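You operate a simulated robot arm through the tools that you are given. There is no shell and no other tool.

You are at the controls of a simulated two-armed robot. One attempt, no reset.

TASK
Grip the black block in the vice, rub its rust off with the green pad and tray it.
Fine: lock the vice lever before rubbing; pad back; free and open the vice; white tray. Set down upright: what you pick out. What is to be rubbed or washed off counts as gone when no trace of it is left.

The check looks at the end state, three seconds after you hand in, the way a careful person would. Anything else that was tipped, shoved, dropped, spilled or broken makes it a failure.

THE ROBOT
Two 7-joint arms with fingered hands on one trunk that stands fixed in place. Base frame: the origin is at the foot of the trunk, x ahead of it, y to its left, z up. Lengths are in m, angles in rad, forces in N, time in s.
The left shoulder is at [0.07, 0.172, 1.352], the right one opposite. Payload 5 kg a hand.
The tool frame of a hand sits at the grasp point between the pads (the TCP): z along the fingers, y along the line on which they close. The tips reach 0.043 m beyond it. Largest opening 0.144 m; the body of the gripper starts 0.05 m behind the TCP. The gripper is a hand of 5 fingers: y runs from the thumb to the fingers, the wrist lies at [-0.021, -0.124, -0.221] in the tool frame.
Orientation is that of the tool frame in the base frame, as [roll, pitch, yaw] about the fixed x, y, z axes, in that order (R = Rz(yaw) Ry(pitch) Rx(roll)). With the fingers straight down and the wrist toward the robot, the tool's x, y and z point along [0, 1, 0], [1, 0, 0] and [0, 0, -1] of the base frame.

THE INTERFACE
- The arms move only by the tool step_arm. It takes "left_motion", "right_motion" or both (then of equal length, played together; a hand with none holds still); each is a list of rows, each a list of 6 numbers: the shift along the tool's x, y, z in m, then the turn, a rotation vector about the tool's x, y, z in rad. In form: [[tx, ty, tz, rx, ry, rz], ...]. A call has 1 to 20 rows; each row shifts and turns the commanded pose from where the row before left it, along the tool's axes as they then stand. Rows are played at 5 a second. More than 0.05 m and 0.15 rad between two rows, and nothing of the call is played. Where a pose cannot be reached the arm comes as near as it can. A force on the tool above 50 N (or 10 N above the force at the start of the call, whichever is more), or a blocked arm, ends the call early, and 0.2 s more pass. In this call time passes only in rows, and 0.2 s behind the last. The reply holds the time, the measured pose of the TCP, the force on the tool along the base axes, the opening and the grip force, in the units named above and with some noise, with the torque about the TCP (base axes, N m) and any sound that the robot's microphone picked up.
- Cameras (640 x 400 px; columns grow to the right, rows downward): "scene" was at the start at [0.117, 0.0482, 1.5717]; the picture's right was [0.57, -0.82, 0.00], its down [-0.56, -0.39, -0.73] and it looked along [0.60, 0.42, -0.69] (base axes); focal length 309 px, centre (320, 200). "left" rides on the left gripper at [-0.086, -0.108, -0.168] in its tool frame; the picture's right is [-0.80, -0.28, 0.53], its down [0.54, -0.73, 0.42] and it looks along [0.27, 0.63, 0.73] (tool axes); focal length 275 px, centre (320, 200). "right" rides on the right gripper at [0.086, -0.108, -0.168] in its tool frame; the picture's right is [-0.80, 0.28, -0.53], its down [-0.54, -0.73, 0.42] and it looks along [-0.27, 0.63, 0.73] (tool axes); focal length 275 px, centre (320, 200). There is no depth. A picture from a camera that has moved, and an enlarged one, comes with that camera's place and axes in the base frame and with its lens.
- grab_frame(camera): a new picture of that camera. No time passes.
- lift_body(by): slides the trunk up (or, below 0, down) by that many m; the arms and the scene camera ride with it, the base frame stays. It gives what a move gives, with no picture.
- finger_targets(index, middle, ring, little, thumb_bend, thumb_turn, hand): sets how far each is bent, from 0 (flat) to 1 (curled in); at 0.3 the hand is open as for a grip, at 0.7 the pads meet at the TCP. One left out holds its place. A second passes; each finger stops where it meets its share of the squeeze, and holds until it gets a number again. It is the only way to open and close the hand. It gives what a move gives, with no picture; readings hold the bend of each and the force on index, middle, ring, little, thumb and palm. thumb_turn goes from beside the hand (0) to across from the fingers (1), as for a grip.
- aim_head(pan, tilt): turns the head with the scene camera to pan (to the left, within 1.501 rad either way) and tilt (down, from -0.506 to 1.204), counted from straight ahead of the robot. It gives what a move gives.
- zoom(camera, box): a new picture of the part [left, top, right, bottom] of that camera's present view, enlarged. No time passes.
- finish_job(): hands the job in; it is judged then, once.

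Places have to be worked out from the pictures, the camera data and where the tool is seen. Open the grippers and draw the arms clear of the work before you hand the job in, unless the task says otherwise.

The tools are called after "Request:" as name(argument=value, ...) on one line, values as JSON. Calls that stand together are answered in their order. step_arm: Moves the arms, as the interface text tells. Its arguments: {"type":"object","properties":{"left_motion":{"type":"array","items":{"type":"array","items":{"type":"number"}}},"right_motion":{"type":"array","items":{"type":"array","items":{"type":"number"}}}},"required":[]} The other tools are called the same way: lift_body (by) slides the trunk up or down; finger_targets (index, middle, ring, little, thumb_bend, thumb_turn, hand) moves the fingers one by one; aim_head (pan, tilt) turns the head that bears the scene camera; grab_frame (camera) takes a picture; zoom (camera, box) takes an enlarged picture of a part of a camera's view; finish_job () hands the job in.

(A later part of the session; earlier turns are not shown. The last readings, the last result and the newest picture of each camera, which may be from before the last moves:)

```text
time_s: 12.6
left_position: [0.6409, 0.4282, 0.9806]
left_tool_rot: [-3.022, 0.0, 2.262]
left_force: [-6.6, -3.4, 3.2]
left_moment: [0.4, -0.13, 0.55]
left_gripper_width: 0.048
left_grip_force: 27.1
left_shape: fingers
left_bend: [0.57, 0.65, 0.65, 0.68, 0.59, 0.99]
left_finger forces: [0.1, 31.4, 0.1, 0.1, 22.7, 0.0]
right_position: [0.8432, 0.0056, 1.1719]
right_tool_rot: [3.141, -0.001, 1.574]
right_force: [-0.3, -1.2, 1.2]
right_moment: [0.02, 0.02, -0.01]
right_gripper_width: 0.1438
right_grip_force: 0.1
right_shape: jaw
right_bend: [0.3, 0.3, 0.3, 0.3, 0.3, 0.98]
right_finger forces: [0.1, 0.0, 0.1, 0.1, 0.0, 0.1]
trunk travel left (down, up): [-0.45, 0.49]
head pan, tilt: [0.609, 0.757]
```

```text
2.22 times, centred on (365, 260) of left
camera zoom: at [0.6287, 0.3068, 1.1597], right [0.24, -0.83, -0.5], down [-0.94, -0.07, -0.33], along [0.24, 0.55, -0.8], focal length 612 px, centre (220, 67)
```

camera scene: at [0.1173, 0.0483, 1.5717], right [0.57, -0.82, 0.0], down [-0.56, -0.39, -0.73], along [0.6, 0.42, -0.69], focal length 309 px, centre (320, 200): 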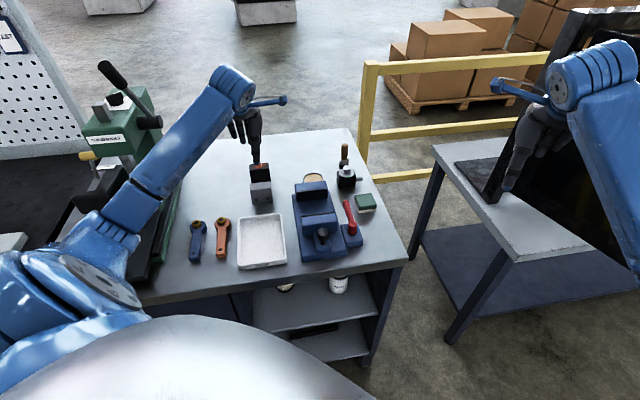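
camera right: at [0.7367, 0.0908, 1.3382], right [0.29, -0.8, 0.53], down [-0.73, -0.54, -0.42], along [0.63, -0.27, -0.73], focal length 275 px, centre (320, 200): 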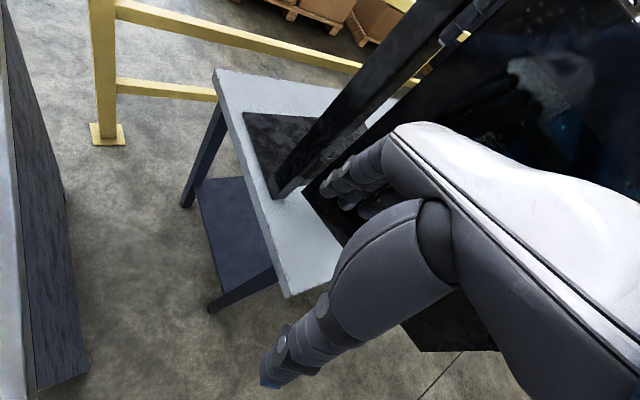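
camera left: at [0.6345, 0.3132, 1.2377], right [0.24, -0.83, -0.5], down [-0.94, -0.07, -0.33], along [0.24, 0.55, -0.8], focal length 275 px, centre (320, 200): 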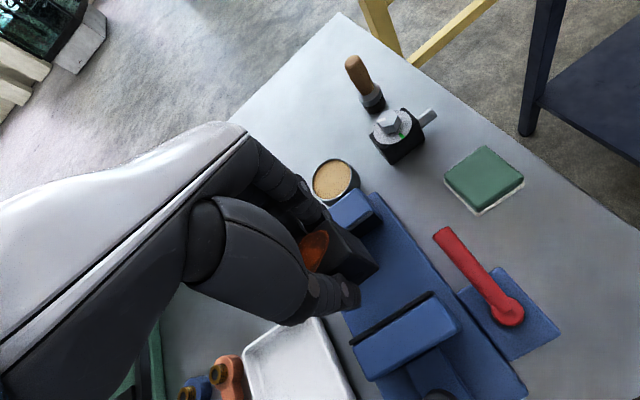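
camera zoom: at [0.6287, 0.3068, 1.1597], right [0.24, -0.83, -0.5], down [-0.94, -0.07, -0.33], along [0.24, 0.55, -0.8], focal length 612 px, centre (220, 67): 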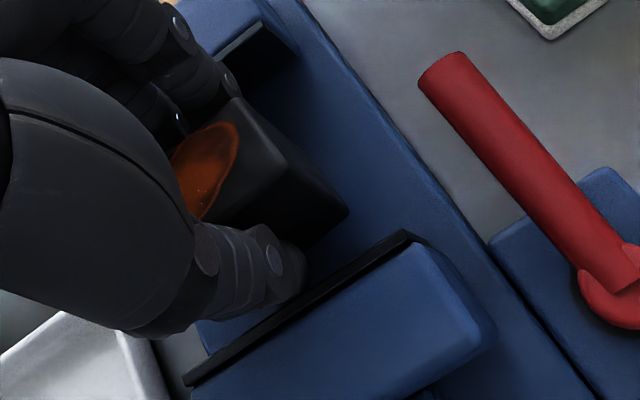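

The remaining forces, middle 31 N and thumb 23 N with a net push toward the robot, mean these two are pressing outward on the jaws, so the block is free. I bring those two back a hair so nothing is pressed.

Request:
finger_targets(hand="left", middle=0.66, thumb_bend=0.6)

Request:
zoom(camera="left", box=[290, 190, 390, 300])

Request:
zoom(camera="scene", box=[300, 175, 350, 225])

```text
time_s: 13.6
left_position: [0.6409, 0.4285, 0.9799]
left_tool_rot: [-3.021, 0.001, 2.263]
left_force: [-3.0, -1.2, 0.3]
left_moment: [0.44, -0.28, 0.32]
left_gripper_width: 0.049
left_grip_force: 22.5
left_shape: fingers
left_bend: [0.57, 0.66, 0.65, 0.68, 0.59, 0.99]
left_finger forces: [0.1, 25.8, 0.1, 0.0, 18.8, 0.0]
right_position: [0.8451, 0.0048, 1.1712]
right_tool_rot: [3.14, 0.0, 1.572]
right_force: [-0.1, -0.4, -0.1]
right_moment: [-0.01, 0.03, 0.01]
right_gripper_width: 0.1437
right_grip_force: 0.0
right_shape: jaw
right_bend: [0.3, 0.3, 0.3, 0.3, 0.3, 0.98]
right_finger forces: [0.0, 0.0, 0.1, 0.0, 0.0, 0.0]
trunk travel left (down, up): [-0.45, 0.49]
head pan, tilt: [0.609, 0.757]
```

```text
3.64 times, centred on (340, 245) of left
camera zoom: at [0.6292, 0.3072, 1.1597], right [0.24, -0.83, -0.5], down [-0.94, -0.07, -0.33], along [0.24, 0.55, -0.8], focal length 1001 px, centre (247, 36)
```

zoom: 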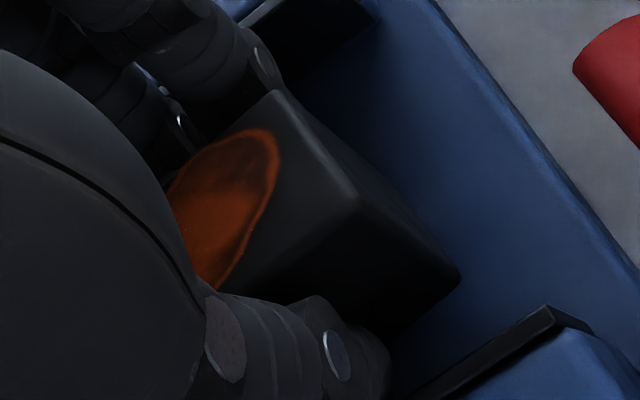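

```text
8.00 times, centred on (325, 200) of scene
camera zoom: at [0.1165, 0.0476, 1.5718], right [0.57, -0.82, 0.0], down [-0.56, -0.39, -0.73], along [0.6, 0.42, -0.69], focal length 2472 px, centre (280, 200)
```

zoom: 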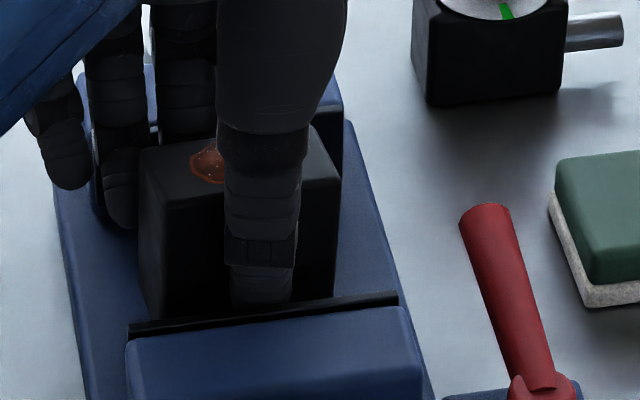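

Forces drop as I bring them inward, which confirms outward contact with the jaws. I go a little further inward.

Request:
finger_targets(hand="left", middle=0.68, thumb_bend=0.62)

```text
time_s: 14.6
left_position: [0.6422, 0.4294, 0.9807]
left_tool_rot: [-3.021, -0.001, 2.262]
left_force: [-2.3, -2.0, 2.6]
left_moment: [0.44, -0.22, 0.2]
left_gripper_width: 0.0489
left_grip_force: 19.7
left_shape: fingers
left_bend: [0.57, 0.66, 0.65, 0.68, 0.59, 1.0]
left_finger forces: [0.0, 23.2, 0.0, 0.0, 16.4, 0.0]
right_position: [0.8431, 0.0049, 1.1702]
right_tool_rot: [3.141, -0.001, 1.573]
right_force: [-0.5, -0.6, -0.1]
right_moment: [-0.02, -0.02, -0.01]
right_gripper_width: 0.1436
right_grip_force: 0.1
right_shape: jaw
right_bend: [0.3, 0.3, 0.3, 0.3, 0.3, 0.98]
right_finger forces: [0.0, 0.1, 0.0, 0.1, 0.1, 0.1]
trunk travel left (down, up): [-0.45, 0.49]
head pan, tilt: [0.609, 0.757]
```

The middle finger and thumb did not follow either way, so they still seem to hold the block with about 20 N. I command a slightly larger opening for both again.

Request:
finger_targets(hand="left", middle=0.58, thumb_bend=0.54)

Request:
zoom(camera="left", box=[270, 170, 460, 350])

Request:
zoom(camera="scene", box=[300, 175, 350, 225])

```text
time_s: 15.6
left_position: [0.64, 0.4289, 0.9804]
left_tool_rot: [-3.021, -0.001, 2.262]
left_force: [-7.4, -4.3, 3.3]
left_moment: [0.19, -0.06, 0.6]
left_gripper_width: 0.0486
left_grip_force: 28.2
left_shape: fingers
left_bend: [0.57, 0.65, 0.65, 0.68, 0.59, 0.99]
left_finger forces: [0.0, 32.2, 0.0, 0.0, 24.2, 0.1]
right_position: [0.8438, 0.0048, 1.1715]
right_tool_rot: [3.141, 0.001, 1.572]
right_force: [0.1, -0.6, 0.0]
right_moment: [-0.02, -0.03, 0.04]
right_gripper_width: 0.1437
right_grip_force: 0.1
right_shape: jaw
right_bend: [0.3, 0.3, 0.3, 0.3, 0.3, 0.98]
right_finger forces: [0.0, 0.1, 0.0, 0.0, 0.0, 0.0]
trunk travel left (down, up): [-0.45, 0.49]
head pan, tilt: [0.609, 0.757]
```

```text
2.22 times, centred on (365, 260) of left
camera zoom: at [0.6286, 0.3069, 1.16], right [0.24, -0.83, -0.5], down [-0.94, -0.07, -0.33], along [0.24, 0.55, -0.8], focal length 612 px, centre (220, 67)
```

zoom: 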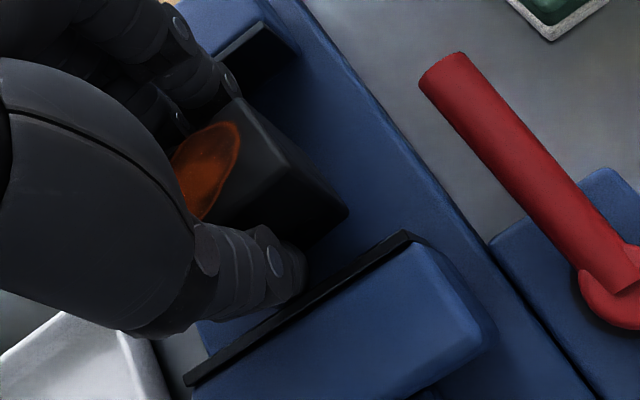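

```text
8.00 times, centred on (325, 200) of scene
camera zoom: at [0.1158, 0.0473, 1.5718], right [0.57, -0.82, 0.0], down [-0.56, -0.39, -0.73], along [0.6, 0.42, -0.69], focal length 2472 px, centre (280, 200)
```

zoom: 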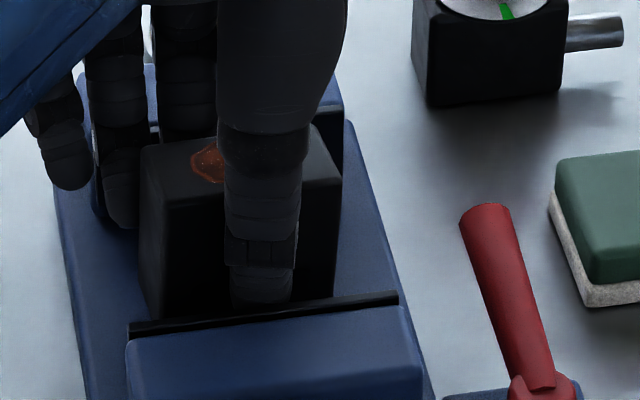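

Opening raises the outward forces against the jaws, so the block itself should now be free between the fingers. I lift straight up by 12 mm and check that the block stays down.

Request:
step_arm(left_motion=[[0, -0.0007, -0.006, 0, 0, 0], [0, -0.0007, -0.006, 0, 0, 0]])

Request:
zoom(camera="left", box=[270, 170, 460, 350])

Request:
zoom(camera="scene", box=[300, 175, 350, 225])

```text
time_s: 16.2
left_position: [0.6413, 0.43, 0.9928]
left_tool_rot: [-3.022, 0.001, 2.265]
left_force: [0.5, 0.3, 3.3]
left_moment: [0.08, -0.06, 0.04]
left_gripper_width: 0.0529
left_grip_force: 4.4
left_shape: fingers
left_bend: [0.57, 0.58, 0.65, 0.68, 0.56, 1.0]
left_finger forces: [0.1, 3.5, 0.1, 0.1, 4.3, 0.0]
right_position: [0.8447, 0.0038, 1.1705]
right_tool_rot: [3.141, 0.001, 1.573]
right_force: [0.8, -0.4, 0.1]
right_moment: [-0.01, 0.03, -0.02]
right_gripper_width: 0.1437
right_grip_force: 0.1
right_shape: jaw
right_bend: [0.3, 0.3, 0.3, 0.3, 0.3, 0.98]
right_finger forces: [0.0, 0.0, 0.1, 0.0, 0.0, 0.1]
trunk travel left (down, up): [-0.45, 0.49]
head pan, tilt: [0.609, 0.757]
```

```text
2.22 times, centred on (365, 260) of left
camera zoom: at [0.6296, 0.3085, 1.1721], right [0.24, -0.83, -0.5], down [-0.94, -0.07, -0.33], along [0.24, 0.55, -0.8], focal length 612 px, centre (220, 67)
```

zoom: 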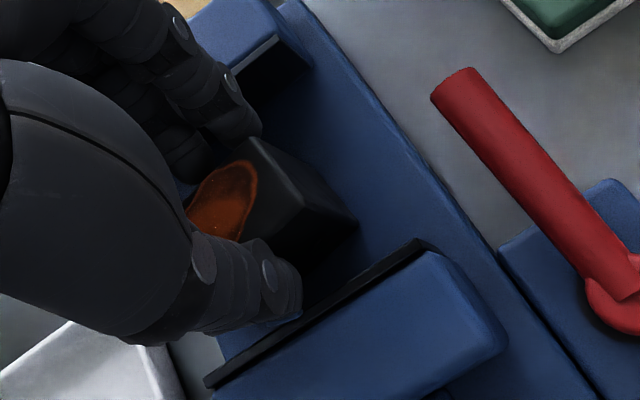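

```text
8.00 times, centred on (325, 200) of scene
camera zoom: at [0.1174, 0.0484, 1.5717], right [0.57, -0.82, 0.0], down [-0.56, -0.39, -0.73], along [0.6, 0.42, -0.69], focal length 2472 px, centre (280, 200)
```

zoom: 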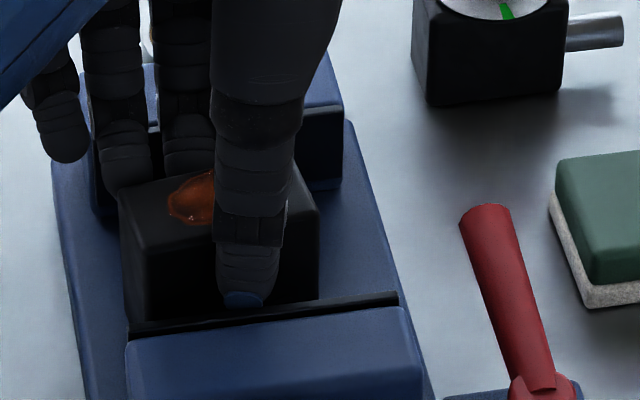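

The block dropped flat onto the bed and stays there as the fingers come free. I keep lifting until the hand is clear and look again.

Request:
step_arm(left_motion=[[0, -0.0012, -0.01, 0, 0, 0], [0, -0.0024, -0.02, 0, 0, 0], [0, -0.0036, -0.03, 0, 0, 0], [0, -0.0036, -0.03, 0, 0, 0], [0, -0.0036, -0.03, 0, 0, 0]])

Request:
grab_frame(camera="left")

Request:
zoom(camera="scene", box=[285, 165, 365, 265])

```text
time_s: 17.4
left_position: [0.6408, 0.4278, 1.1114]
left_tool_rot: [-3.021, 0.001, 2.261]
left_force: [-0.9, -0.2, -0.2]
left_moment: [0.0, 0.0, 0.0]
left_gripper_width: 0.0582
left_grip_force: 0.0
left_shape: fingers
left_bend: [0.57, 0.57, 0.65, 0.68, 0.54, 1.0]
left_finger forces: [0.0, 0.1, 0.1, 0.1, 0.0, 0.0]
right_position: [0.8449, 0.0041, 1.1699]
right_tool_rot: [3.14, 0.001, 1.572]
right_force: [-0.6, 0.0, -0.1]
right_moment: [0.04, 0.01, 0.01]
right_gripper_width: 0.1436
right_grip_force: 0.1
right_shape: jaw
right_bend: [0.3, 0.3, 0.3, 0.3, 0.3, 0.98]
right_finger forces: [0.0, 0.0, 0.0, 0.0, 0.0, 0.0]
trunk travel left (down, up): [-0.45, 0.49]
head pan, tilt: [0.609, 0.757]
```

```text
taken
camera left: at [0.6284, 0.3053, 1.2911], right [0.24, -0.83, -0.5], down [-0.94, -0.07, -0.33], along [0.24, 0.55, -0.8], focal length 275 px, centre (320, 200)
```

left: 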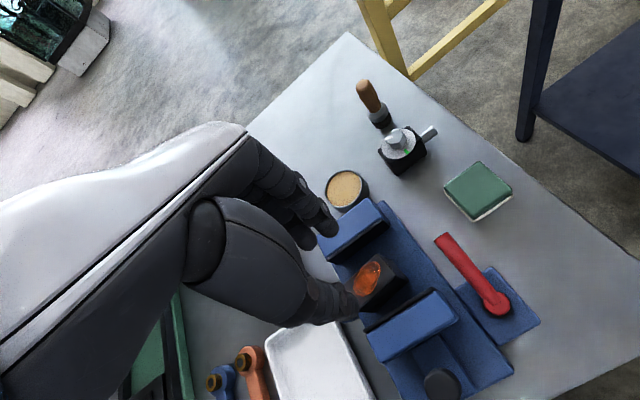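

```text
4.00 times, centred on (325, 215) of scene
camera zoom: at [0.1169, 0.0472, 1.5716], right [0.57, -0.82, 0.0], down [-0.56, -0.39, -0.73], along [0.6, 0.42, -0.69], focal length 1236 px, centre (300, 140)
```

zoom: 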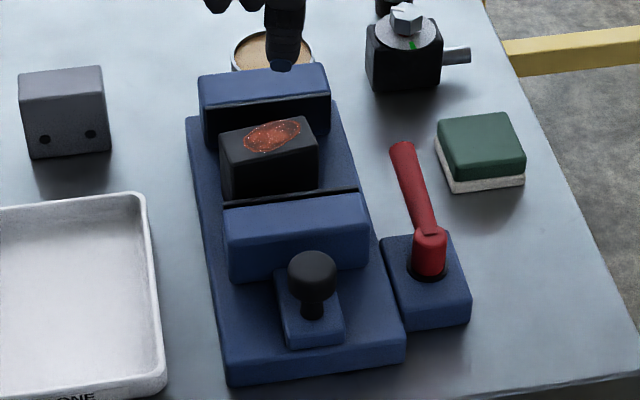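

The block stands upright in the gap, so next I close the jaw. I zoom on the knob and lever for exact positions.

Request:
zoom(camera="left", box=[330, 220, 560, 400])

Request:
zoom(camera="scene", box=[310, 200, 370, 265])

```text
2.22 times, centred on (445, 310) of left
camera zoom: at [0.6284, 0.3053, 1.2911], right [0.24, -0.83, -0.5], down [-0.94, -0.07, -0.33], along [0.24, 0.55, -0.8], focal length 612 px, centre (42, -44)
```

zoom: 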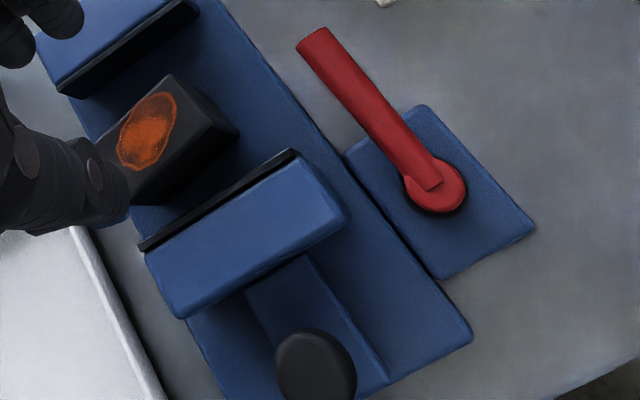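

```text
6.15 times, centred on (340, 232) of scene
camera zoom: at [0.1169, 0.0472, 1.5716], right [0.57, -0.82, 0.0], down [-0.56, -0.39, -0.73], along [0.6, 0.42, -0.69], focal length 1902 px, centre (197, 0)
```

zoom: 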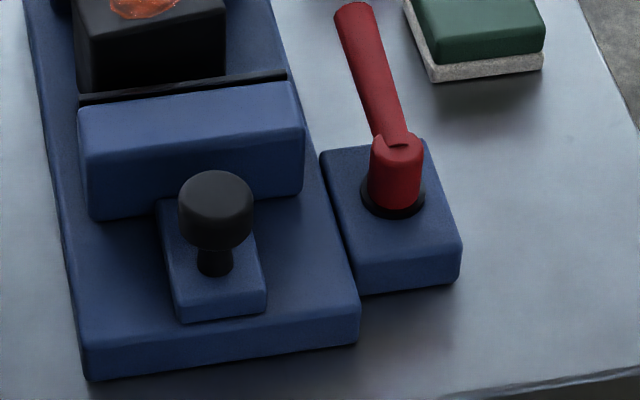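

Knob head centre is at about (0.552,0.341,0.954), i.e. u≈0.632, w≈0.149, with 16 mm radius; the jaw must travel about 0.07 m. I straighten the left hand, make a compact fist and move behind the knob at height.

Request:
step_arm(left_motion=[[0, 0, 0, -0.12, 0, 0], [0, 0, 0, 0, 0, -0.095], [0, -0.038, 0, 0, 0, 0], [0, -0.038, 0, 0, 0, 0], [0, -0.038, 0, 0, 0, 0], [0, -0.038, 0, 0, 0, 0], [0, -0.038, 0, 0, 0, 0]])

Request:
finger_targets(hand="left", index=0.7, middle=0.7, ring=0.7, little=0.7, thumb_bend=0.7)

Request:
grab_frame(camera="left")

Request:
zoom(camera="scene", box=[250, 140, 410, 290])

```text
time_s: 19.0
left_position: [0.5182, 0.2927, 1.1128]
left_tool_rot: [-3.139, -0.003, 2.36]
left_force: [-0.2, -0.2, -1.0]
left_moment: [0.03, -0.01, 0.01]
left_gripper_width: 0.058
left_grip_force: 0.0
left_shape: fingers
left_bend: [0.57, 0.57, 0.65, 0.68, 0.54, 1.0]
left_finger forces: [0.0, 0.0, 0.1, 0.1, 0.0, 0.0]
left hand out of reach, approached as far as the arm can: row 7
right_position: [0.8437, 0.0035, 1.1703]
right_tool_rot: [-3.139, -0.002, 1.573]
right_force: [0.2, -0.4, 0.6]
right_moment: [0.06, 0.04, 0.0]
right_gripper_width: 0.1438
right_grip_force: 0.0
right_shape: jaw
right_bend: [0.3, 0.3, 0.3, 0.3, 0.3, 0.98]
right_finger forces: [0.0, 0.0, 0.1, 0.0, 0.0, 0.0]
trunk travel left (down, up): [-0.45, 0.49]
head pan, tilt: [0.609, 0.757]
```

```text
time_s: 20.0
left_position: [0.5188, 0.294, 1.1131]
left_tool_rot: [-3.14, -0.001, 2.357]
left_force: [0.4, 0.1, -0.1]
left_moment: [-0.04, 0.0, -0.01]
left_gripper_width: 0.0084
left_grip_force: 0.0
left_shape: fingers
left_bend: [0.7, 0.7, 0.7, 0.7, 0.7, 1.0]
left_finger forces: [0.0, 0.0, 0.0, 0.0, 0.0, 0.0]
right_position: [0.8441, 0.0051, 1.1719]
right_tool_rot: [3.141, 0.001, 1.572]
right_force: [-0.4, -0.2, 0.2]
right_moment: [-0.01, 0.02, 0.01]
right_gripper_width: 0.1434
right_grip_force: 0.0
right_shape: jaw
right_bend: [0.3, 0.3, 0.3, 0.3, 0.3, 0.98]
right_finger forces: [0.0, 0.0, 0.0, 0.1, 0.0, 0.0]
trunk travel left (down, up): [-0.45, 0.49]
head pan, tilt: [0.609, 0.757]
```

```text
taken
camera left: at [0.5036, 0.1566, 1.2796], right [0.36, -0.76, -0.54], down [-0.9, -0.13, -0.42], along [0.25, 0.63, -0.73], focal length 275 px, centre (320, 200)
```

left: 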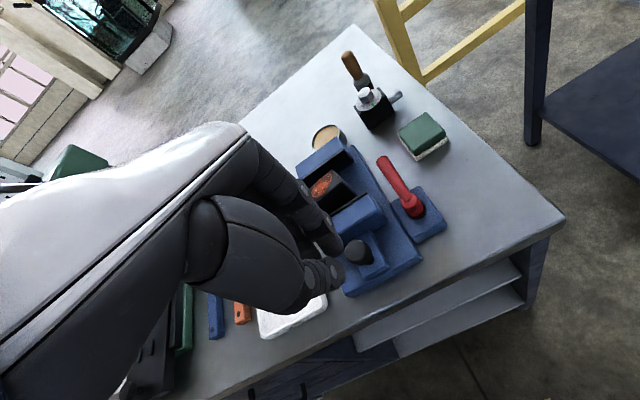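

```text
2.67 times, centred on (330, 215) of scene
camera zoom: at [0.1169, 0.048, 1.5717], right [0.57, -0.82, 0.0], down [-0.56, -0.39, -0.73], along [0.6, 0.42, -0.69], focal length 824 px, centre (293, 160)
```

zoom: 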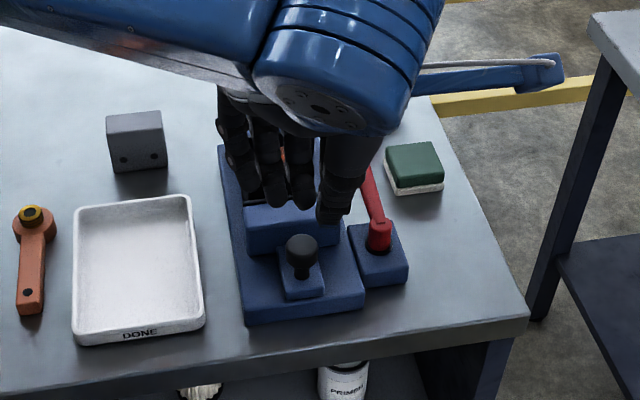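

The last row was just out of reach at this height: TCP is at u≈0.575, w≈0.159. I ease forward 1 cm and descend to just above knob height to see the relation between fingers and knob.

Request:
step_arm(left_motion=[[0, 0.01, 0.02, 0, 0, 0], [0, 0, 0.03, 0, 0, 0], [0, 0, 0.035, 0, 0, 0]])

Request:
zoom(camera="left", box=[280, 130, 480, 330])

Request:
zoom(camera="scene", box=[280, 160, 400, 280])

```text
time_s: 20.8
left_position: [0.5263, 0.3026, 1.0262]
left_tool_rot: [-3.14, 0.001, 2.357]
left_force: [-0.1, 0.6, 0.9]
left_moment: [-0.04, 0.04, 0.0]
left_gripper_width: 0.0083
left_grip_force: 0.1
left_shape: fingers
left_bend: [0.7, 0.7, 0.7, 0.7, 0.7, 1.0]
left_finger forces: [0.0, 0.0, 0.0, 0.0, 0.0, 0.0]
right_position: [0.8441, 0.0065, 1.1702]
right_tool_rot: [-3.141, 0.0, 1.571]
right_force: [0.2, -0.2, 0.9]
right_moment: [-0.04, 0.01, -0.02]
right_gripper_width: 0.1436
right_grip_force: 0.1
right_shape: jaw
right_bend: [0.3, 0.3, 0.3, 0.3, 0.3, 0.98]
right_finger forces: [0.1, 0.0, 0.0, 0.0, 0.0, 0.0]
trunk travel left (down, up): [-0.45, 0.49]
head pan, tilt: [0.609, 0.757]
```

```text
2.00 times, centred on (380, 230) of left
camera zoom: at [0.5108, 0.1653, 1.1935], right [0.36, -0.76, -0.53], down [-0.9, -0.13, -0.42], along [0.25, 0.63, -0.73], focal length 551 px, centre (200, 140)
```

zoom: 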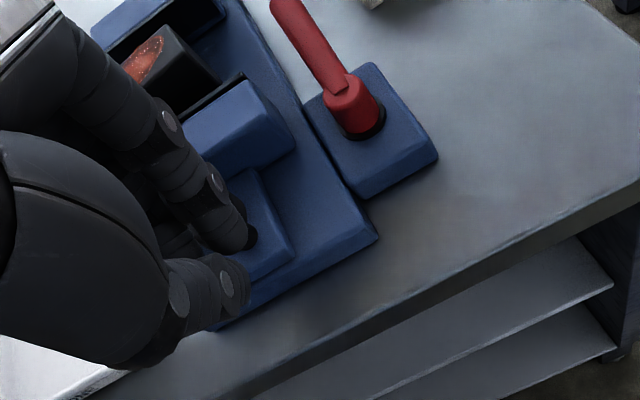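

```text
3.33 times, centred on (340, 220) of scene
camera zoom: at [0.1173, 0.0486, 1.5718], right [0.57, -0.82, 0.0], down [-0.56, -0.39, -0.73], along [0.6, 0.42, -0.69], focal length 1030 px, centre (253, 133)
```

zoom: 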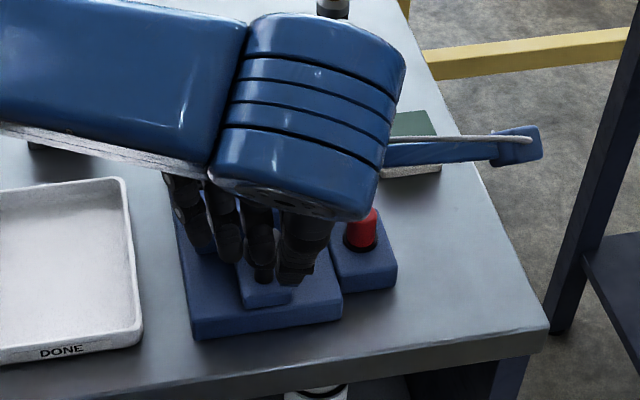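

Fingertips sit about 2 cm on the near side of the knob and clear of it. I lower to z≈0.985 so that the tips are at knob height.

Request:
step_arm(left_motion=[[0, 0, 0.015, 0, 0, 0], [0, 0, 0.015, 0, 0, 0], [0, 0, 0.012, 0, 0, 0]])

Request:
zoom(camera="left", box=[280, 130, 480, 330])

```text
time_s: 21.6
left_position: [0.5303, 0.304, 0.9947]
left_tool_rot: [3.122, 0.012, 2.365]
left_force: [-6.6, 5.8, 26.1]
left_moment: [0.93, 0.04, 0.24]
left_gripper_width: 0.0083
left_grip_force: 13.5
left_shape: fingers
left_bend: [0.7, 0.71, 0.7, 0.7, 0.7, 1.0]
left_finger forces: [0.0, 28.0, 0.0, 0.0, 0.0, 0.1]
right_position: [0.8414, 0.0051, 1.172]
right_tool_rot: [3.139, 0.0, 1.571]
right_force: [0.6, -0.2, -0.1]
right_moment: [0.01, 0.05, 0.02]
right_gripper_width: 0.1436
right_grip_force: 0.1
right_shape: jaw
right_bend: [0.3, 0.3, 0.3, 0.3, 0.3, 0.98]
right_finger forces: [0.0, 0.0, 0.0, 0.0, 0.0, 0.0]
trunk travel left (down, up): [-0.45, 0.49]
head pan, tilt: [0.609, 0.757]
stopped in row 3 (left hand): the force on the tool passed its limit at 56 N (the readings are from after the stop); the commanded pose is now the measured one
```

```text
2.00 times, centred on (380, 230) of left
camera zoom: at [0.5118, 0.1663, 1.1616], right [0.38, -0.76, -0.53], down [-0.89, -0.13, -0.44], along [0.26, 0.64, -0.72], focal length 551 px, centre (200, 140)
```

zoom: 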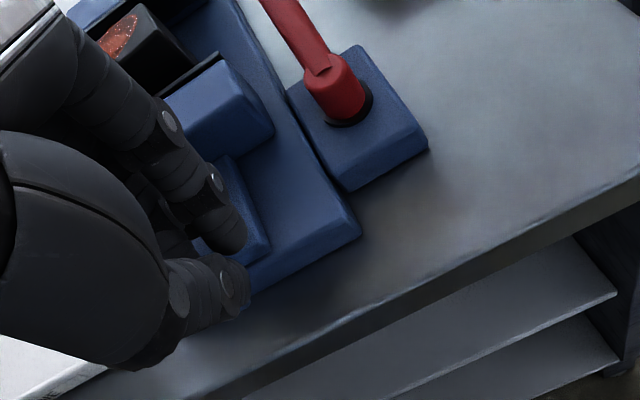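

The middle finger landed on the knob top. I back off upward at once by 4 cm, then look at the knob.

Request:
step_arm(left_motion=[[0, 0, -0.02, 0, 0, 0], [0, 0, -0.02, 0, 0, 0]])

Request:
zoom(camera="left", box=[280, 130, 480, 330])

Request:
zoom(camera="scene", box=[280, 180, 380, 280])

```text
time_s: 22.2
left_position: [0.5289, 0.3038, 1.0322]
left_tool_rot: [3.13, 0.01, 2.362]
left_force: [-0.4, -0.6, 0.1]
left_moment: [0.0, -0.05, -0.02]
left_gripper_width: 0.0084
left_grip_force: 0.1
left_shape: fingers
left_bend: [0.7, 0.7, 0.7, 0.7, 0.7, 1.0]
left_finger forces: [0.1, 0.1, 0.1, 0.0, 0.0, 0.0]
right_position: [0.844, 0.0042, 1.1707]
right_tool_rot: [-3.141, 0.001, 1.574]
right_force: [0.3, 0.2, -0.5]
right_moment: [-0.02, -0.02, 0.03]
right_gripper_width: 0.1435
right_grip_force: 0.0
right_shape: jaw
right_bend: [0.3, 0.3, 0.3, 0.3, 0.3, 0.98]
right_finger forces: [0.1, 0.0, 0.0, 0.0, 0.0, 0.0]
trunk travel left (down, up): [-0.45, 0.49]
head pan, tilt: [0.609, 0.757]
```

```text
2.00 times, centred on (380, 230) of left
camera zoom: at [0.5133, 0.1656, 1.1984], right [0.37, -0.76, -0.53], down [-0.89, -0.13, -0.44], along [0.26, 0.64, -0.73], focal length 551 px, centre (200, 140)
```

zoom: 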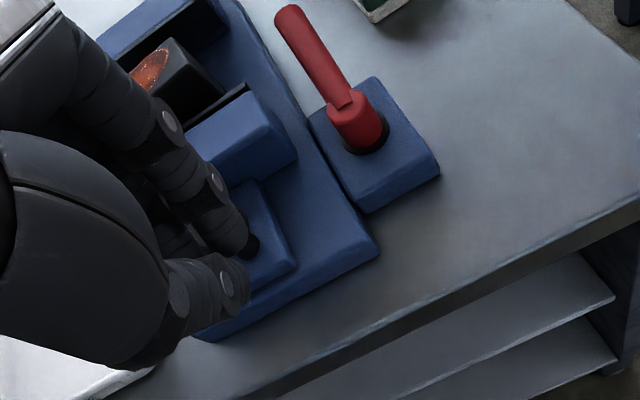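

```text
4.00 times, centred on (330, 230) of scene
camera zoom: at [0.1164, 0.0473, 1.5716], right [0.57, -0.82, 0.0], down [-0.56, -0.39, -0.73], along [0.6, 0.42, -0.69], focal length 1236 px, centre (280, 80)
```

zoom: 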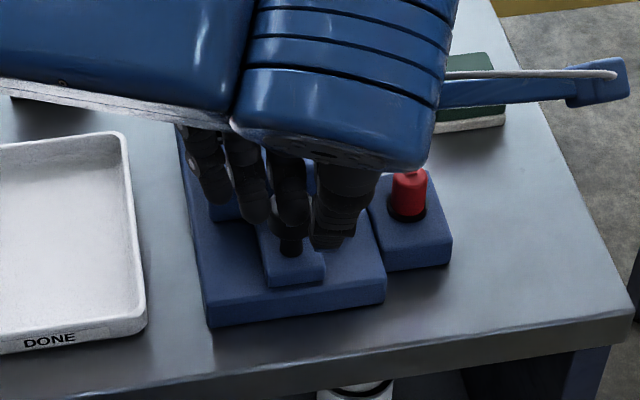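

I want a side view to place fingers precisely on the knob, so I bring the right arm over with its camera facing the vice. First I move it away from the machine, then turn it.

Request:
step_arm(right_motion=[[0.02, -0.036, -0.008, 0, 0, 0], [0.02, -0.036, -0.008, 0, 0, 0], [0.02, -0.036, -0.008, 0, 0, 0], [0.02, -0.036, -0.008, 0, 0, 0], [0.02, -0.036, -0.008, 0, 0, 0], [0, 0, 0, 0, 0, -0.15], [0, 0, 0, 0, 0, -0.15], [0, 0, 0, 0, 0, -0.15], [0, 0, 0, 0, 0, -0.15], [0, 0, 0, 0, 0, -0.15], [0, 0, 0, 0, 0, -0.15]])

Request:
grab_frame(camera="right")

Request:
grab_frame(camera="scene")

```text
time_s: 24.6
left_position: [0.5303, 0.3045, 1.0316]
left_tool_rot: [3.131, 0.009, 2.359]
left_force: [-0.8, 0.0, 0.5]
left_moment: [0.03, 0.0, 0.01]
left_gripper_width: 0.0083
left_grip_force: 0.1
left_shape: fingers
left_bend: [0.7, 0.7, 0.7, 0.7, 0.7, 1.0]
left_finger forces: [0.0, 0.0, 0.0, 0.0, 0.0, 0.1]
right_position: [0.665, 0.1041, 1.2108]
right_tool_rot: [-3.141, -0.001, 2.477]
right_force: [0.1, 0.9, 0.6]
right_moment: [0.02, 0.0, 0.02]
right_gripper_width: 0.1435
right_grip_force: 0.1
right_shape: jaw
right_bend: [0.3, 0.3, 0.3, 0.3, 0.3, 0.98]
right_finger forces: [0.0, 0.1, 0.0, 0.0, 0.1, 0.0]
trunk travel left (down, up): [-0.45, 0.49]
head pan, tilt: [0.609, 0.757]
```

```text
taken
camera right: at [0.5303, 0.0726, 1.3785], right [0.8, -0.27, 0.53], down [-0.02, -0.91, -0.42], along [0.6, 0.33, -0.73], focal length 275 px, centre (320, 200)
```

right: 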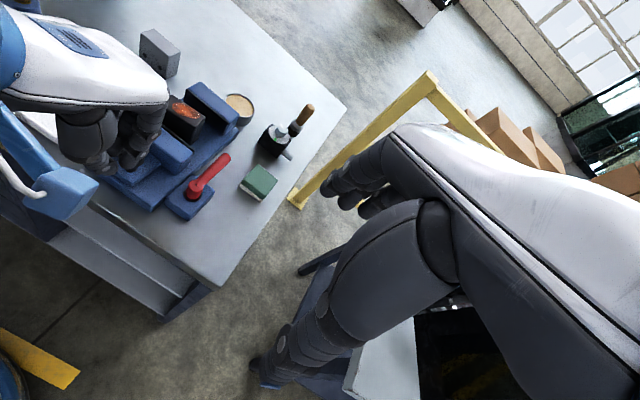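

```text
taken
camera scene: at [0.1173, 0.048, 1.5717], right [0.57, -0.82, 0.0], down [-0.56, -0.39, -0.73], along [0.6, 0.42, -0.69], focal length 309 px, centre (320, 200)
```

scene: 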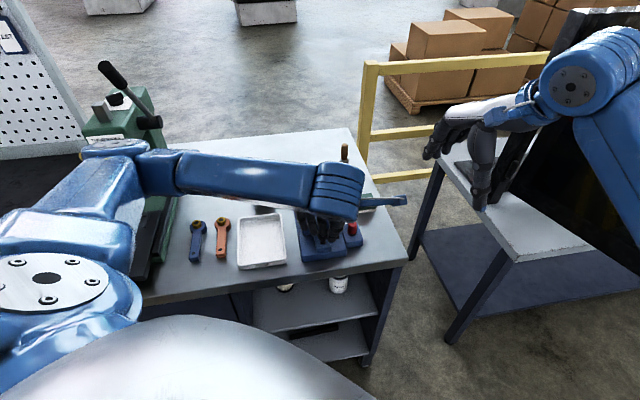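

The right camera now shows the vice and the left hand, so I zoom there.

Request:
zoom(camera="right", box=[50, 60, 290, 220])

```text
2.50 times, centred on (170, 140) of right
camera zoom: at [0.5303, 0.0726, 1.3785], right [0.8, -0.27, 0.53], down [-0.02, -0.91, -0.42], along [0.6, 0.33, -0.73], focal length 688 px, centre (695, 350)
```

zoom: 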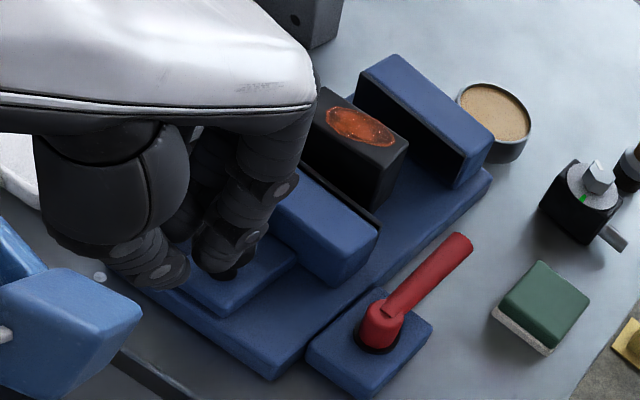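

From here the fingertips sit about 2 cm beyond the TCP toward the knob, which explains the landing. I'll push with the thumb pad instead, so I raise a little, curl the four fingers away and look at the shape.

Request:
step_arm(left_motion=[[0, 0.01, -0.03, 0, 0, 0], [0, 0.02, -0.02, 0, 0, 0], [0, 0.02, 0, 0, 0, 0]])

Request:
finger_targets(hand="left", index=1.0, middle=1.0, ring=1.0, little=1.0, thumb_bend=0.4)

Request:
zoom(camera="right", box=[50, 60, 290, 220])

Request:
grab_frame(camera="left")

```text
time_s: 25.4
left_position: [0.5661, 0.3388, 1.0819]
left_tool_rot: [3.132, 0.008, 2.363]
left_force: [-0.3, -0.5, 0.2]
left_moment: [-0.02, -0.02, -0.01]
left_gripper_width: 0.0079
left_grip_force: 0.0
left_shape: fingers
left_bend: [0.7, 0.7, 0.7, 0.7, 0.7, 1.0]
left_finger forces: [0.1, 0.1, 0.0, 0.0, 0.0, 0.1]
right_position: [0.6646, 0.106, 1.2102]
right_tool_rot: [-3.14, -0.001, 2.472]
right_force: [-0.1, -0.3, -0.3]
right_moment: [-0.01, 0.02, -0.01]
right_gripper_width: 0.1438
right_grip_force: 0.1
right_shape: jaw
right_bend: [0.3, 0.3, 0.3, 0.3, 0.3, 0.98]
right_finger forces: [0.0, 0.0, 0.0, 0.1, 0.0, 0.0]
trunk travel left (down, up): [-0.45, 0.49]
head pan, tilt: [0.609, 0.757]
```

```text
time_s: 26.4
left_position: [0.5651, 0.3376, 1.0813]
left_tool_rot: [3.132, 0.007, 2.363]
left_force: [-0.3, 0.1, 0.0]
left_moment: [0.0, -0.01, -0.01]
left_gripper_width: 0.0914
left_grip_force: 0.1
left_shape: fingers
left_bend: [1.0, 1.0, 1.0, 1.0, 0.4, 0.99]
left_finger forces: [0.0, 0.0, 0.0, 0.0, 0.0, 0.0]
right_position: [0.6642, 0.1038, 1.2108]
right_tool_rot: [-3.141, 0.0, 2.473]
right_force: [0.0, 0.4, -0.1]
right_moment: [0.02, -0.02, 0.01]
right_gripper_width: 0.144
right_grip_force: 0.0
right_shape: jaw
right_bend: [0.3, 0.3, 0.3, 0.3, 0.3, 0.98]
right_finger forces: [0.1, 0.0, 0.1, 0.0, 0.0, 0.0]
trunk travel left (down, up): [-0.45, 0.49]
head pan, tilt: [0.609, 0.757]
```

```text
2.50 times, centred on (170, 140) of right
camera zoom: at [0.53, 0.0733, 1.3786], right [0.8, -0.27, 0.53], down [-0.03, -0.91, -0.42], along [0.6, 0.32, -0.73], focal length 688 px, centre (695, 350)
```

zoom: 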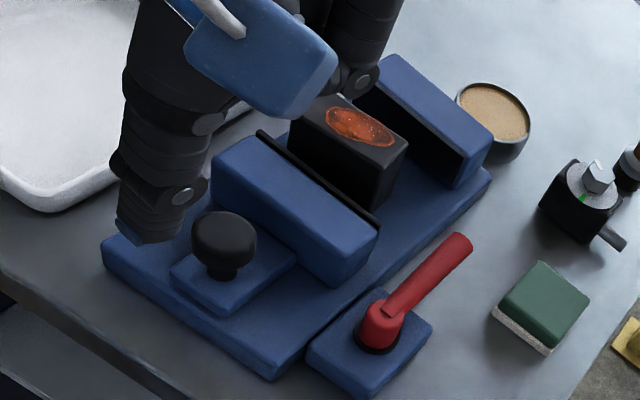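

```text
taken
camera left: at [0.5489, 0.2016, 1.2483], right [0.37, -0.76, -0.53], down [-0.89, -0.13, -0.44], along [0.26, 0.63, -0.73], focal length 275 px, centre (320, 200)
```

left: 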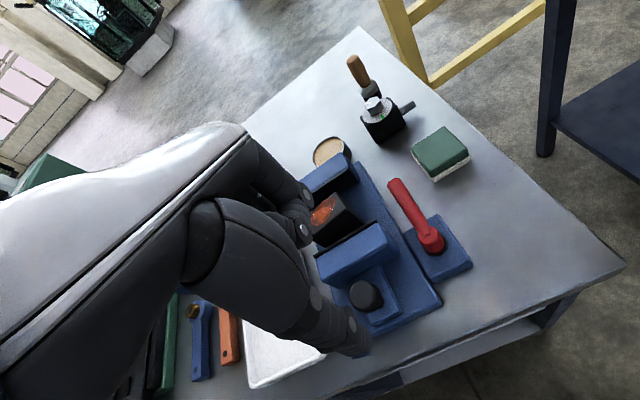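

The knob is now in full view. I bend the thumb more so that, while pushing, the curled knuckles stay short of the block, then look again.

Request:
finger_targets(hand="left", thumb_bend=0.6)

Request:
zoom(camera="right", box=[50, 60, 290, 220])

```text
time_s: 27.4
left_position: [0.5667, 0.3386, 1.0817]
left_tool_rot: [3.128, 0.008, 2.362]
left_force: [-0.3, -0.2, -0.1]
left_moment: [0.0, 0.0, 0.02]
left_gripper_width: 0.0781
left_grip_force: 0.0
left_shape: fingers
left_bend: [1.0, 1.0, 1.0, 1.0, 0.6, 1.0]
left_finger forces: [0.1, 0.0, 0.0, 0.0, 0.0, 0.2]
right_position: [0.6647, 0.1047, 1.2107]
right_tool_rot: [-3.14, 0.001, 2.472]
right_force: [0.3, 0.5, 0.9]
right_moment: [-0.04, 0.01, -0.01]
right_gripper_width: 0.144
right_grip_force: 0.0
right_shape: jaw
right_bend: [0.3, 0.3, 0.3, 0.3, 0.3, 0.98]
right_finger forces: [0.0, 0.1, 0.1, 0.0, 0.0, 0.0]
trunk travel left (down, up): [-0.45, 0.49]
head pan, tilt: [0.609, 0.757]
```

```text
2.50 times, centred on (170, 140) of right
camera zoom: at [0.53, 0.0732, 1.3786], right [0.8, -0.27, 0.53], down [-0.03, -0.91, -0.42], along [0.6, 0.32, -0.73], focal length 688 px, centre (695, 350)
```

zoom: 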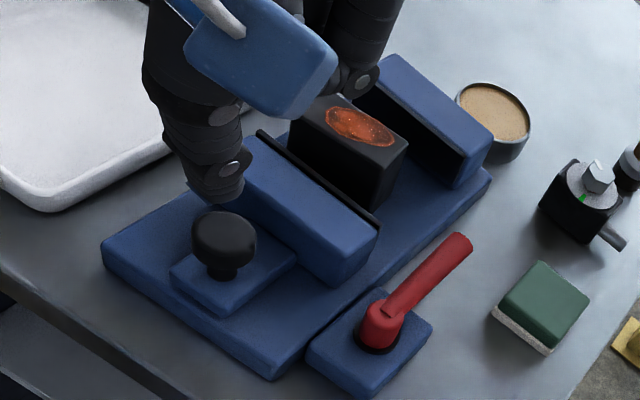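

The thumb tip is about 33 mm behind the TCP and 16 mm right of the knob. I shift to line the thumb up behind the knob and lower most of the way, then check.

Request:
step_arm(left_motion=[[0.008, -0.012, 0, 0, 0, 0], [0.008, -0.012, 0, 0, 0, 0], [0, 0, 0.03, 0, 0, 0], [0, 0, 0.03, 0, 0, 0]])

Request:
zoom(camera="right", box=[50, 60, 290, 220])

Request:
zoom(camera="left", box=[280, 150, 480, 370])

```text
time_s: 28.4
left_position: [0.5372, 0.3358, 1.0214]
left_tool_rot: [3.13, 0.009, 2.361]
left_force: [0.6, 0.3, -0.3]
left_moment: [0.02, -0.01, 0.02]
left_gripper_width: 0.0779
left_grip_force: 0.1
left_shape: fingers
left_bend: [1.0, 1.0, 1.0, 1.0, 0.6, 1.0]
left_finger forces: [0.0, 0.1, 0.1, 0.0, 0.0, 0.0]
right_position: [0.6636, 0.1055, 1.2102]
right_tool_rot: [-3.14, 0.001, 2.471]
right_force: [0.0, 0.1, -0.9]
right_moment: [0.02, -0.01, -0.04]
right_gripper_width: 0.1436
right_grip_force: 0.1
right_shape: jaw
right_bend: [0.3, 0.3, 0.3, 0.3, 0.3, 0.98]
right_finger forces: [0.0, 0.0, 0.0, 0.1, 0.1, 0.0]
trunk travel left (down, up): [-0.45, 0.49]
head pan, tilt: [0.609, 0.757]
```

```text
2.50 times, centred on (170, 140) of right
camera zoom: at [0.53, 0.0738, 1.3786], right [0.8, -0.27, 0.53], down [-0.03, -0.91, -0.42], along [0.6, 0.32, -0.73], focal length 688 px, centre (695, 350)
```

zoom: 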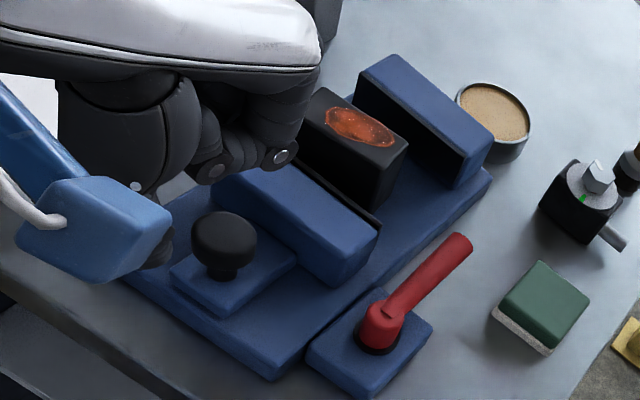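

```text
1.82 times, centred on (380, 260) of left
camera zoom: at [0.5196, 0.1988, 1.1885], right [0.37, -0.76, -0.53], down [-0.89, -0.13, -0.44], along [0.26, 0.63, -0.73], focal length 500 px, centre (211, 91)
```

zoom: 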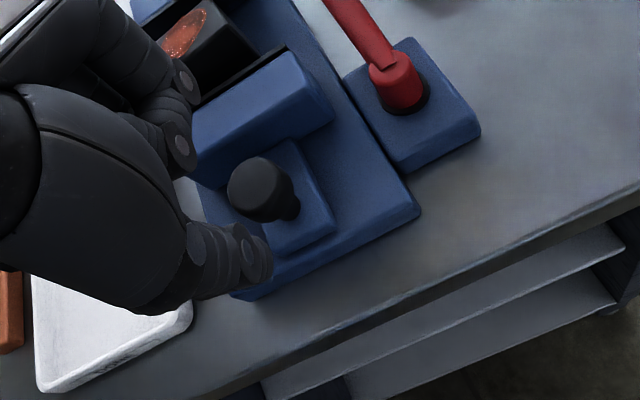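

The thumb is aligned behind the knob: thumb tip at u≈0.584, w≈0.147, knob at u≈0.632, w≈0.149. I lower to z≈0.985.

Request:
step_arm(left_motion=[[0, 0, 0.018, 0, 0, 0], [0, 0, 0.018, 0, 0, 0]])

Request:
zoom(camera="left", box=[280, 150, 480, 370])

Request:
zoom(camera="right", box=[50, 60, 290, 220])

```text
time_s: 29.0
left_position: [0.5389, 0.3348, 0.9855]
left_tool_rot: [3.13, 0.011, 2.361]
left_force: [0.2, -0.5, 0.8]
left_moment: [-0.02, -0.01, 0.02]
left_gripper_width: 0.0779
left_grip_force: 0.1
left_shape: fingers
left_bend: [1.0, 1.0, 1.0, 1.0, 0.6, 1.0]
left_finger forces: [0.1, 0.0, 0.0, 0.0, 0.0, 0.0]
right_position: [0.6633, 0.1048, 1.2105]
right_tool_rot: [3.14, -0.001, 2.47]
right_force: [-0.1, 0.0, -0.1]
right_moment: [-0.03, -0.02, -0.02]
right_gripper_width: 0.1437
right_grip_force: 0.0
right_shape: jaw
right_bend: [0.3, 0.3, 0.3, 0.3, 0.3, 0.98]
right_finger forces: [0.1, 0.0, 0.1, 0.0, 0.0, 0.0]
trunk travel left (down, up): [-0.45, 0.49]
head pan, tilt: [0.609, 0.757]
```

```text
1.82 times, centred on (380, 260) of left
camera zoom: at [0.5211, 0.1978, 1.1525], right [0.38, -0.76, -0.53], down [-0.89, -0.13, -0.44], along [0.26, 0.63, -0.73], focal length 500 px, centre (211, 91)
```

zoom: 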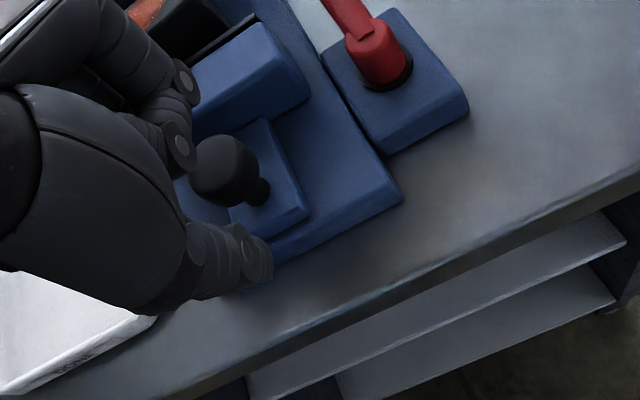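

```text
2.50 times, centred on (170, 140) of right
camera zoom: at [0.5298, 0.0736, 1.3787], right [0.8, -0.27, 0.53], down [-0.03, -0.91, -0.42], along [0.6, 0.32, -0.73], focal length 688 px, centre (695, 350)
```

zoom: 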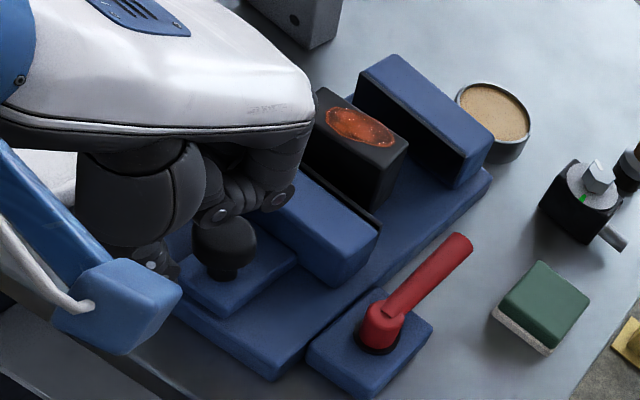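

The thumb is just behind the knob at the right height. I push along +u in small rows and watch the force.

Request:
step_arm(left_motion=[[0, 0.008, 0, 0, 0, 0], [0, 0.008, 0, 0, 0, 0], [0, 0.008, 0, 0, 0, 0], [0, 0.008, 0, 0, 0, 0], [0, 0.008, 0, 0, 0, 0]])

Request:
zoom(camera="right", box=[50, 60, 290, 220])

Request:
zoom(camera="left", box=[280, 150, 480, 370])

```text
time_s: 30.2
left_position: [0.5656, 0.3616, 0.9874]
left_tool_rot: [3.131, 0.008, 2.361]
left_force: [-1.3, -0.6, -0.6]
left_moment: [-0.03, 0.06, 0.01]
left_gripper_width: 0.0788
left_grip_force: 1.0
left_shape: fingers
left_bend: [1.0, 1.0, 1.0, 1.0, 0.59, 1.0]
left_finger forces: [0.0, 0.0, 0.0, 0.0, 1.5, 0.0]
right_position: [0.6635, 0.1048, 1.2108]
right_tool_rot: [-3.141, -0.001, 2.472]
right_force: [0.2, 0.6, 0.1]
right_moment: [-0.02, 0.04, -0.04]
right_gripper_width: 0.1437
right_grip_force: 0.0
right_shape: jaw
right_bend: [0.3, 0.3, 0.3, 0.3, 0.3, 0.98]
right_finger forces: [0.0, 0.0, 0.0, 0.0, 0.1, 0.0]
trunk travel left (down, up): [-0.45, 0.49]
head pan, tilt: [0.609, 0.757]
```

```text
2.50 times, centred on (170, 140) of right
camera zoom: at [0.5297, 0.073, 1.3787], right [0.8, -0.27, 0.53], down [-0.03, -0.91, -0.42], along [0.6, 0.32, -0.73], focal length 688 px, centre (695, 350)
```

zoom: 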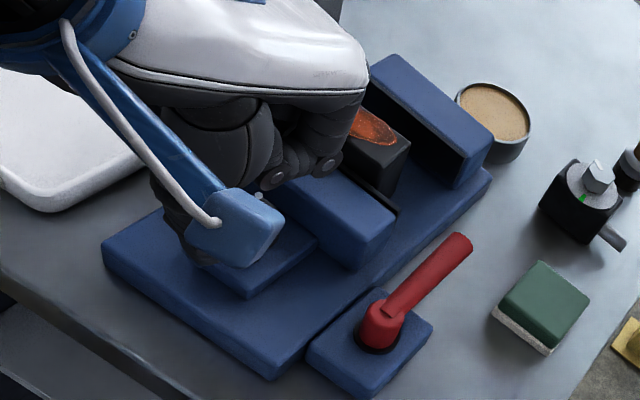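

```text
1.82 times, centred on (380, 260) of left
camera zoom: at [0.5485, 0.2242, 1.1534], right [0.37, -0.76, -0.53], down [-0.89, -0.13, -0.44], along [0.26, 0.64, -0.73], focal length 500 px, centre (211, 91)
```

zoom: 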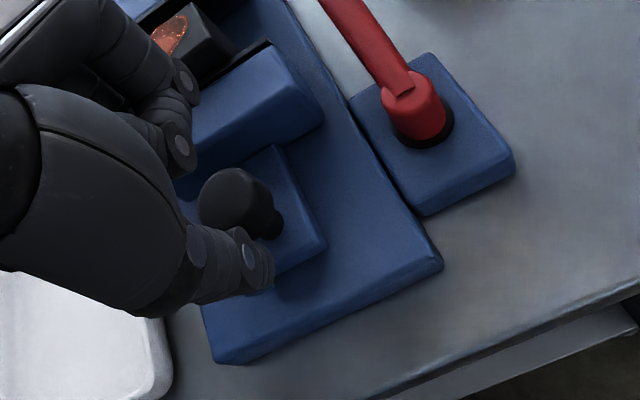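

The jaw slides easily on 1.5 N. I continue pushing.

Request:
step_arm(left_motion=[[0, 0.008, 0, 0, 0, 0], [0, 0.008, 0, 0, 0, 0], [0, 0.008, 0, 0, 0, 0], [0, 0.006, 0, 0, 0, 0]])

Request:
zoom(camera="right", box=[50, 60, 290, 220])

Request:
zoom(camera="left", box=[280, 150, 480, 370])

```text
time_s: 31.2
left_position: [0.5864, 0.3836, 0.9874]
left_tool_rot: [3.128, 0.009, 2.361]
left_force: [-2.2, -1.6, -0.7]
left_moment: [-0.07, 0.02, 0.01]
left_gripper_width: 0.0791
left_grip_force: 1.8
left_shape: fingers
left_bend: [1.0, 1.0, 1.0, 1.0, 0.58, 1.0]
left_finger forces: [0.0, 0.0, 0.0, 0.0, 2.4, 0.0]
right_position: [0.663, 0.1041, 1.2103]
right_tool_rot: [3.141, 0.0, 2.471]
right_force: [-0.5, 0.2, 0.4]
right_moment: [0.02, 0.01, -0.03]
right_gripper_width: 0.144
right_grip_force: 0.0
right_shape: jaw
right_bend: [0.3, 0.3, 0.3, 0.3, 0.3, 0.98]
right_finger forces: [0.0, 0.1, 0.0, 0.0, 0.0, 0.0]
trunk travel left (down, up): [-0.45, 0.49]
head pan, tilt: [0.609, 0.757]
```

```text
2.50 times, centred on (170, 140) of right
camera zoom: at [0.5299, 0.0731, 1.3786], right [0.8, -0.27, 0.53], down [-0.03, -0.91, -0.42], along [0.6, 0.32, -0.73], focal length 688 px, centre (695, 350)
```

zoom: 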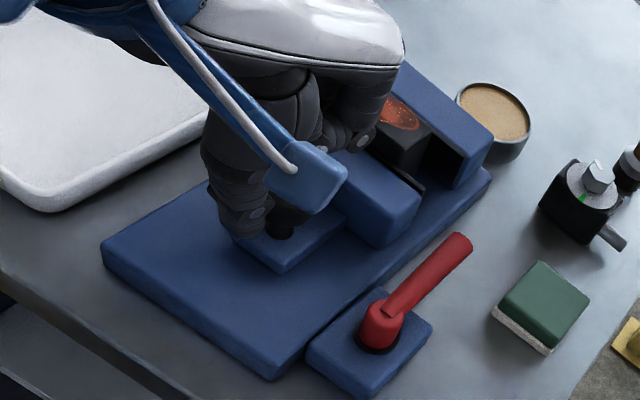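

```text
1.82 times, centred on (380, 260) of left
camera zoom: at [0.5691, 0.2456, 1.1541], right [0.37, -0.76, -0.53], down [-0.89, -0.13, -0.44], along [0.26, 0.64, -0.73], focal length 500 px, centre (211, 91)
```

zoom: 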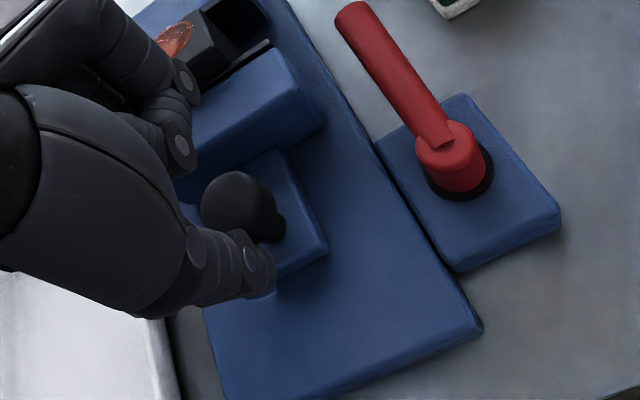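

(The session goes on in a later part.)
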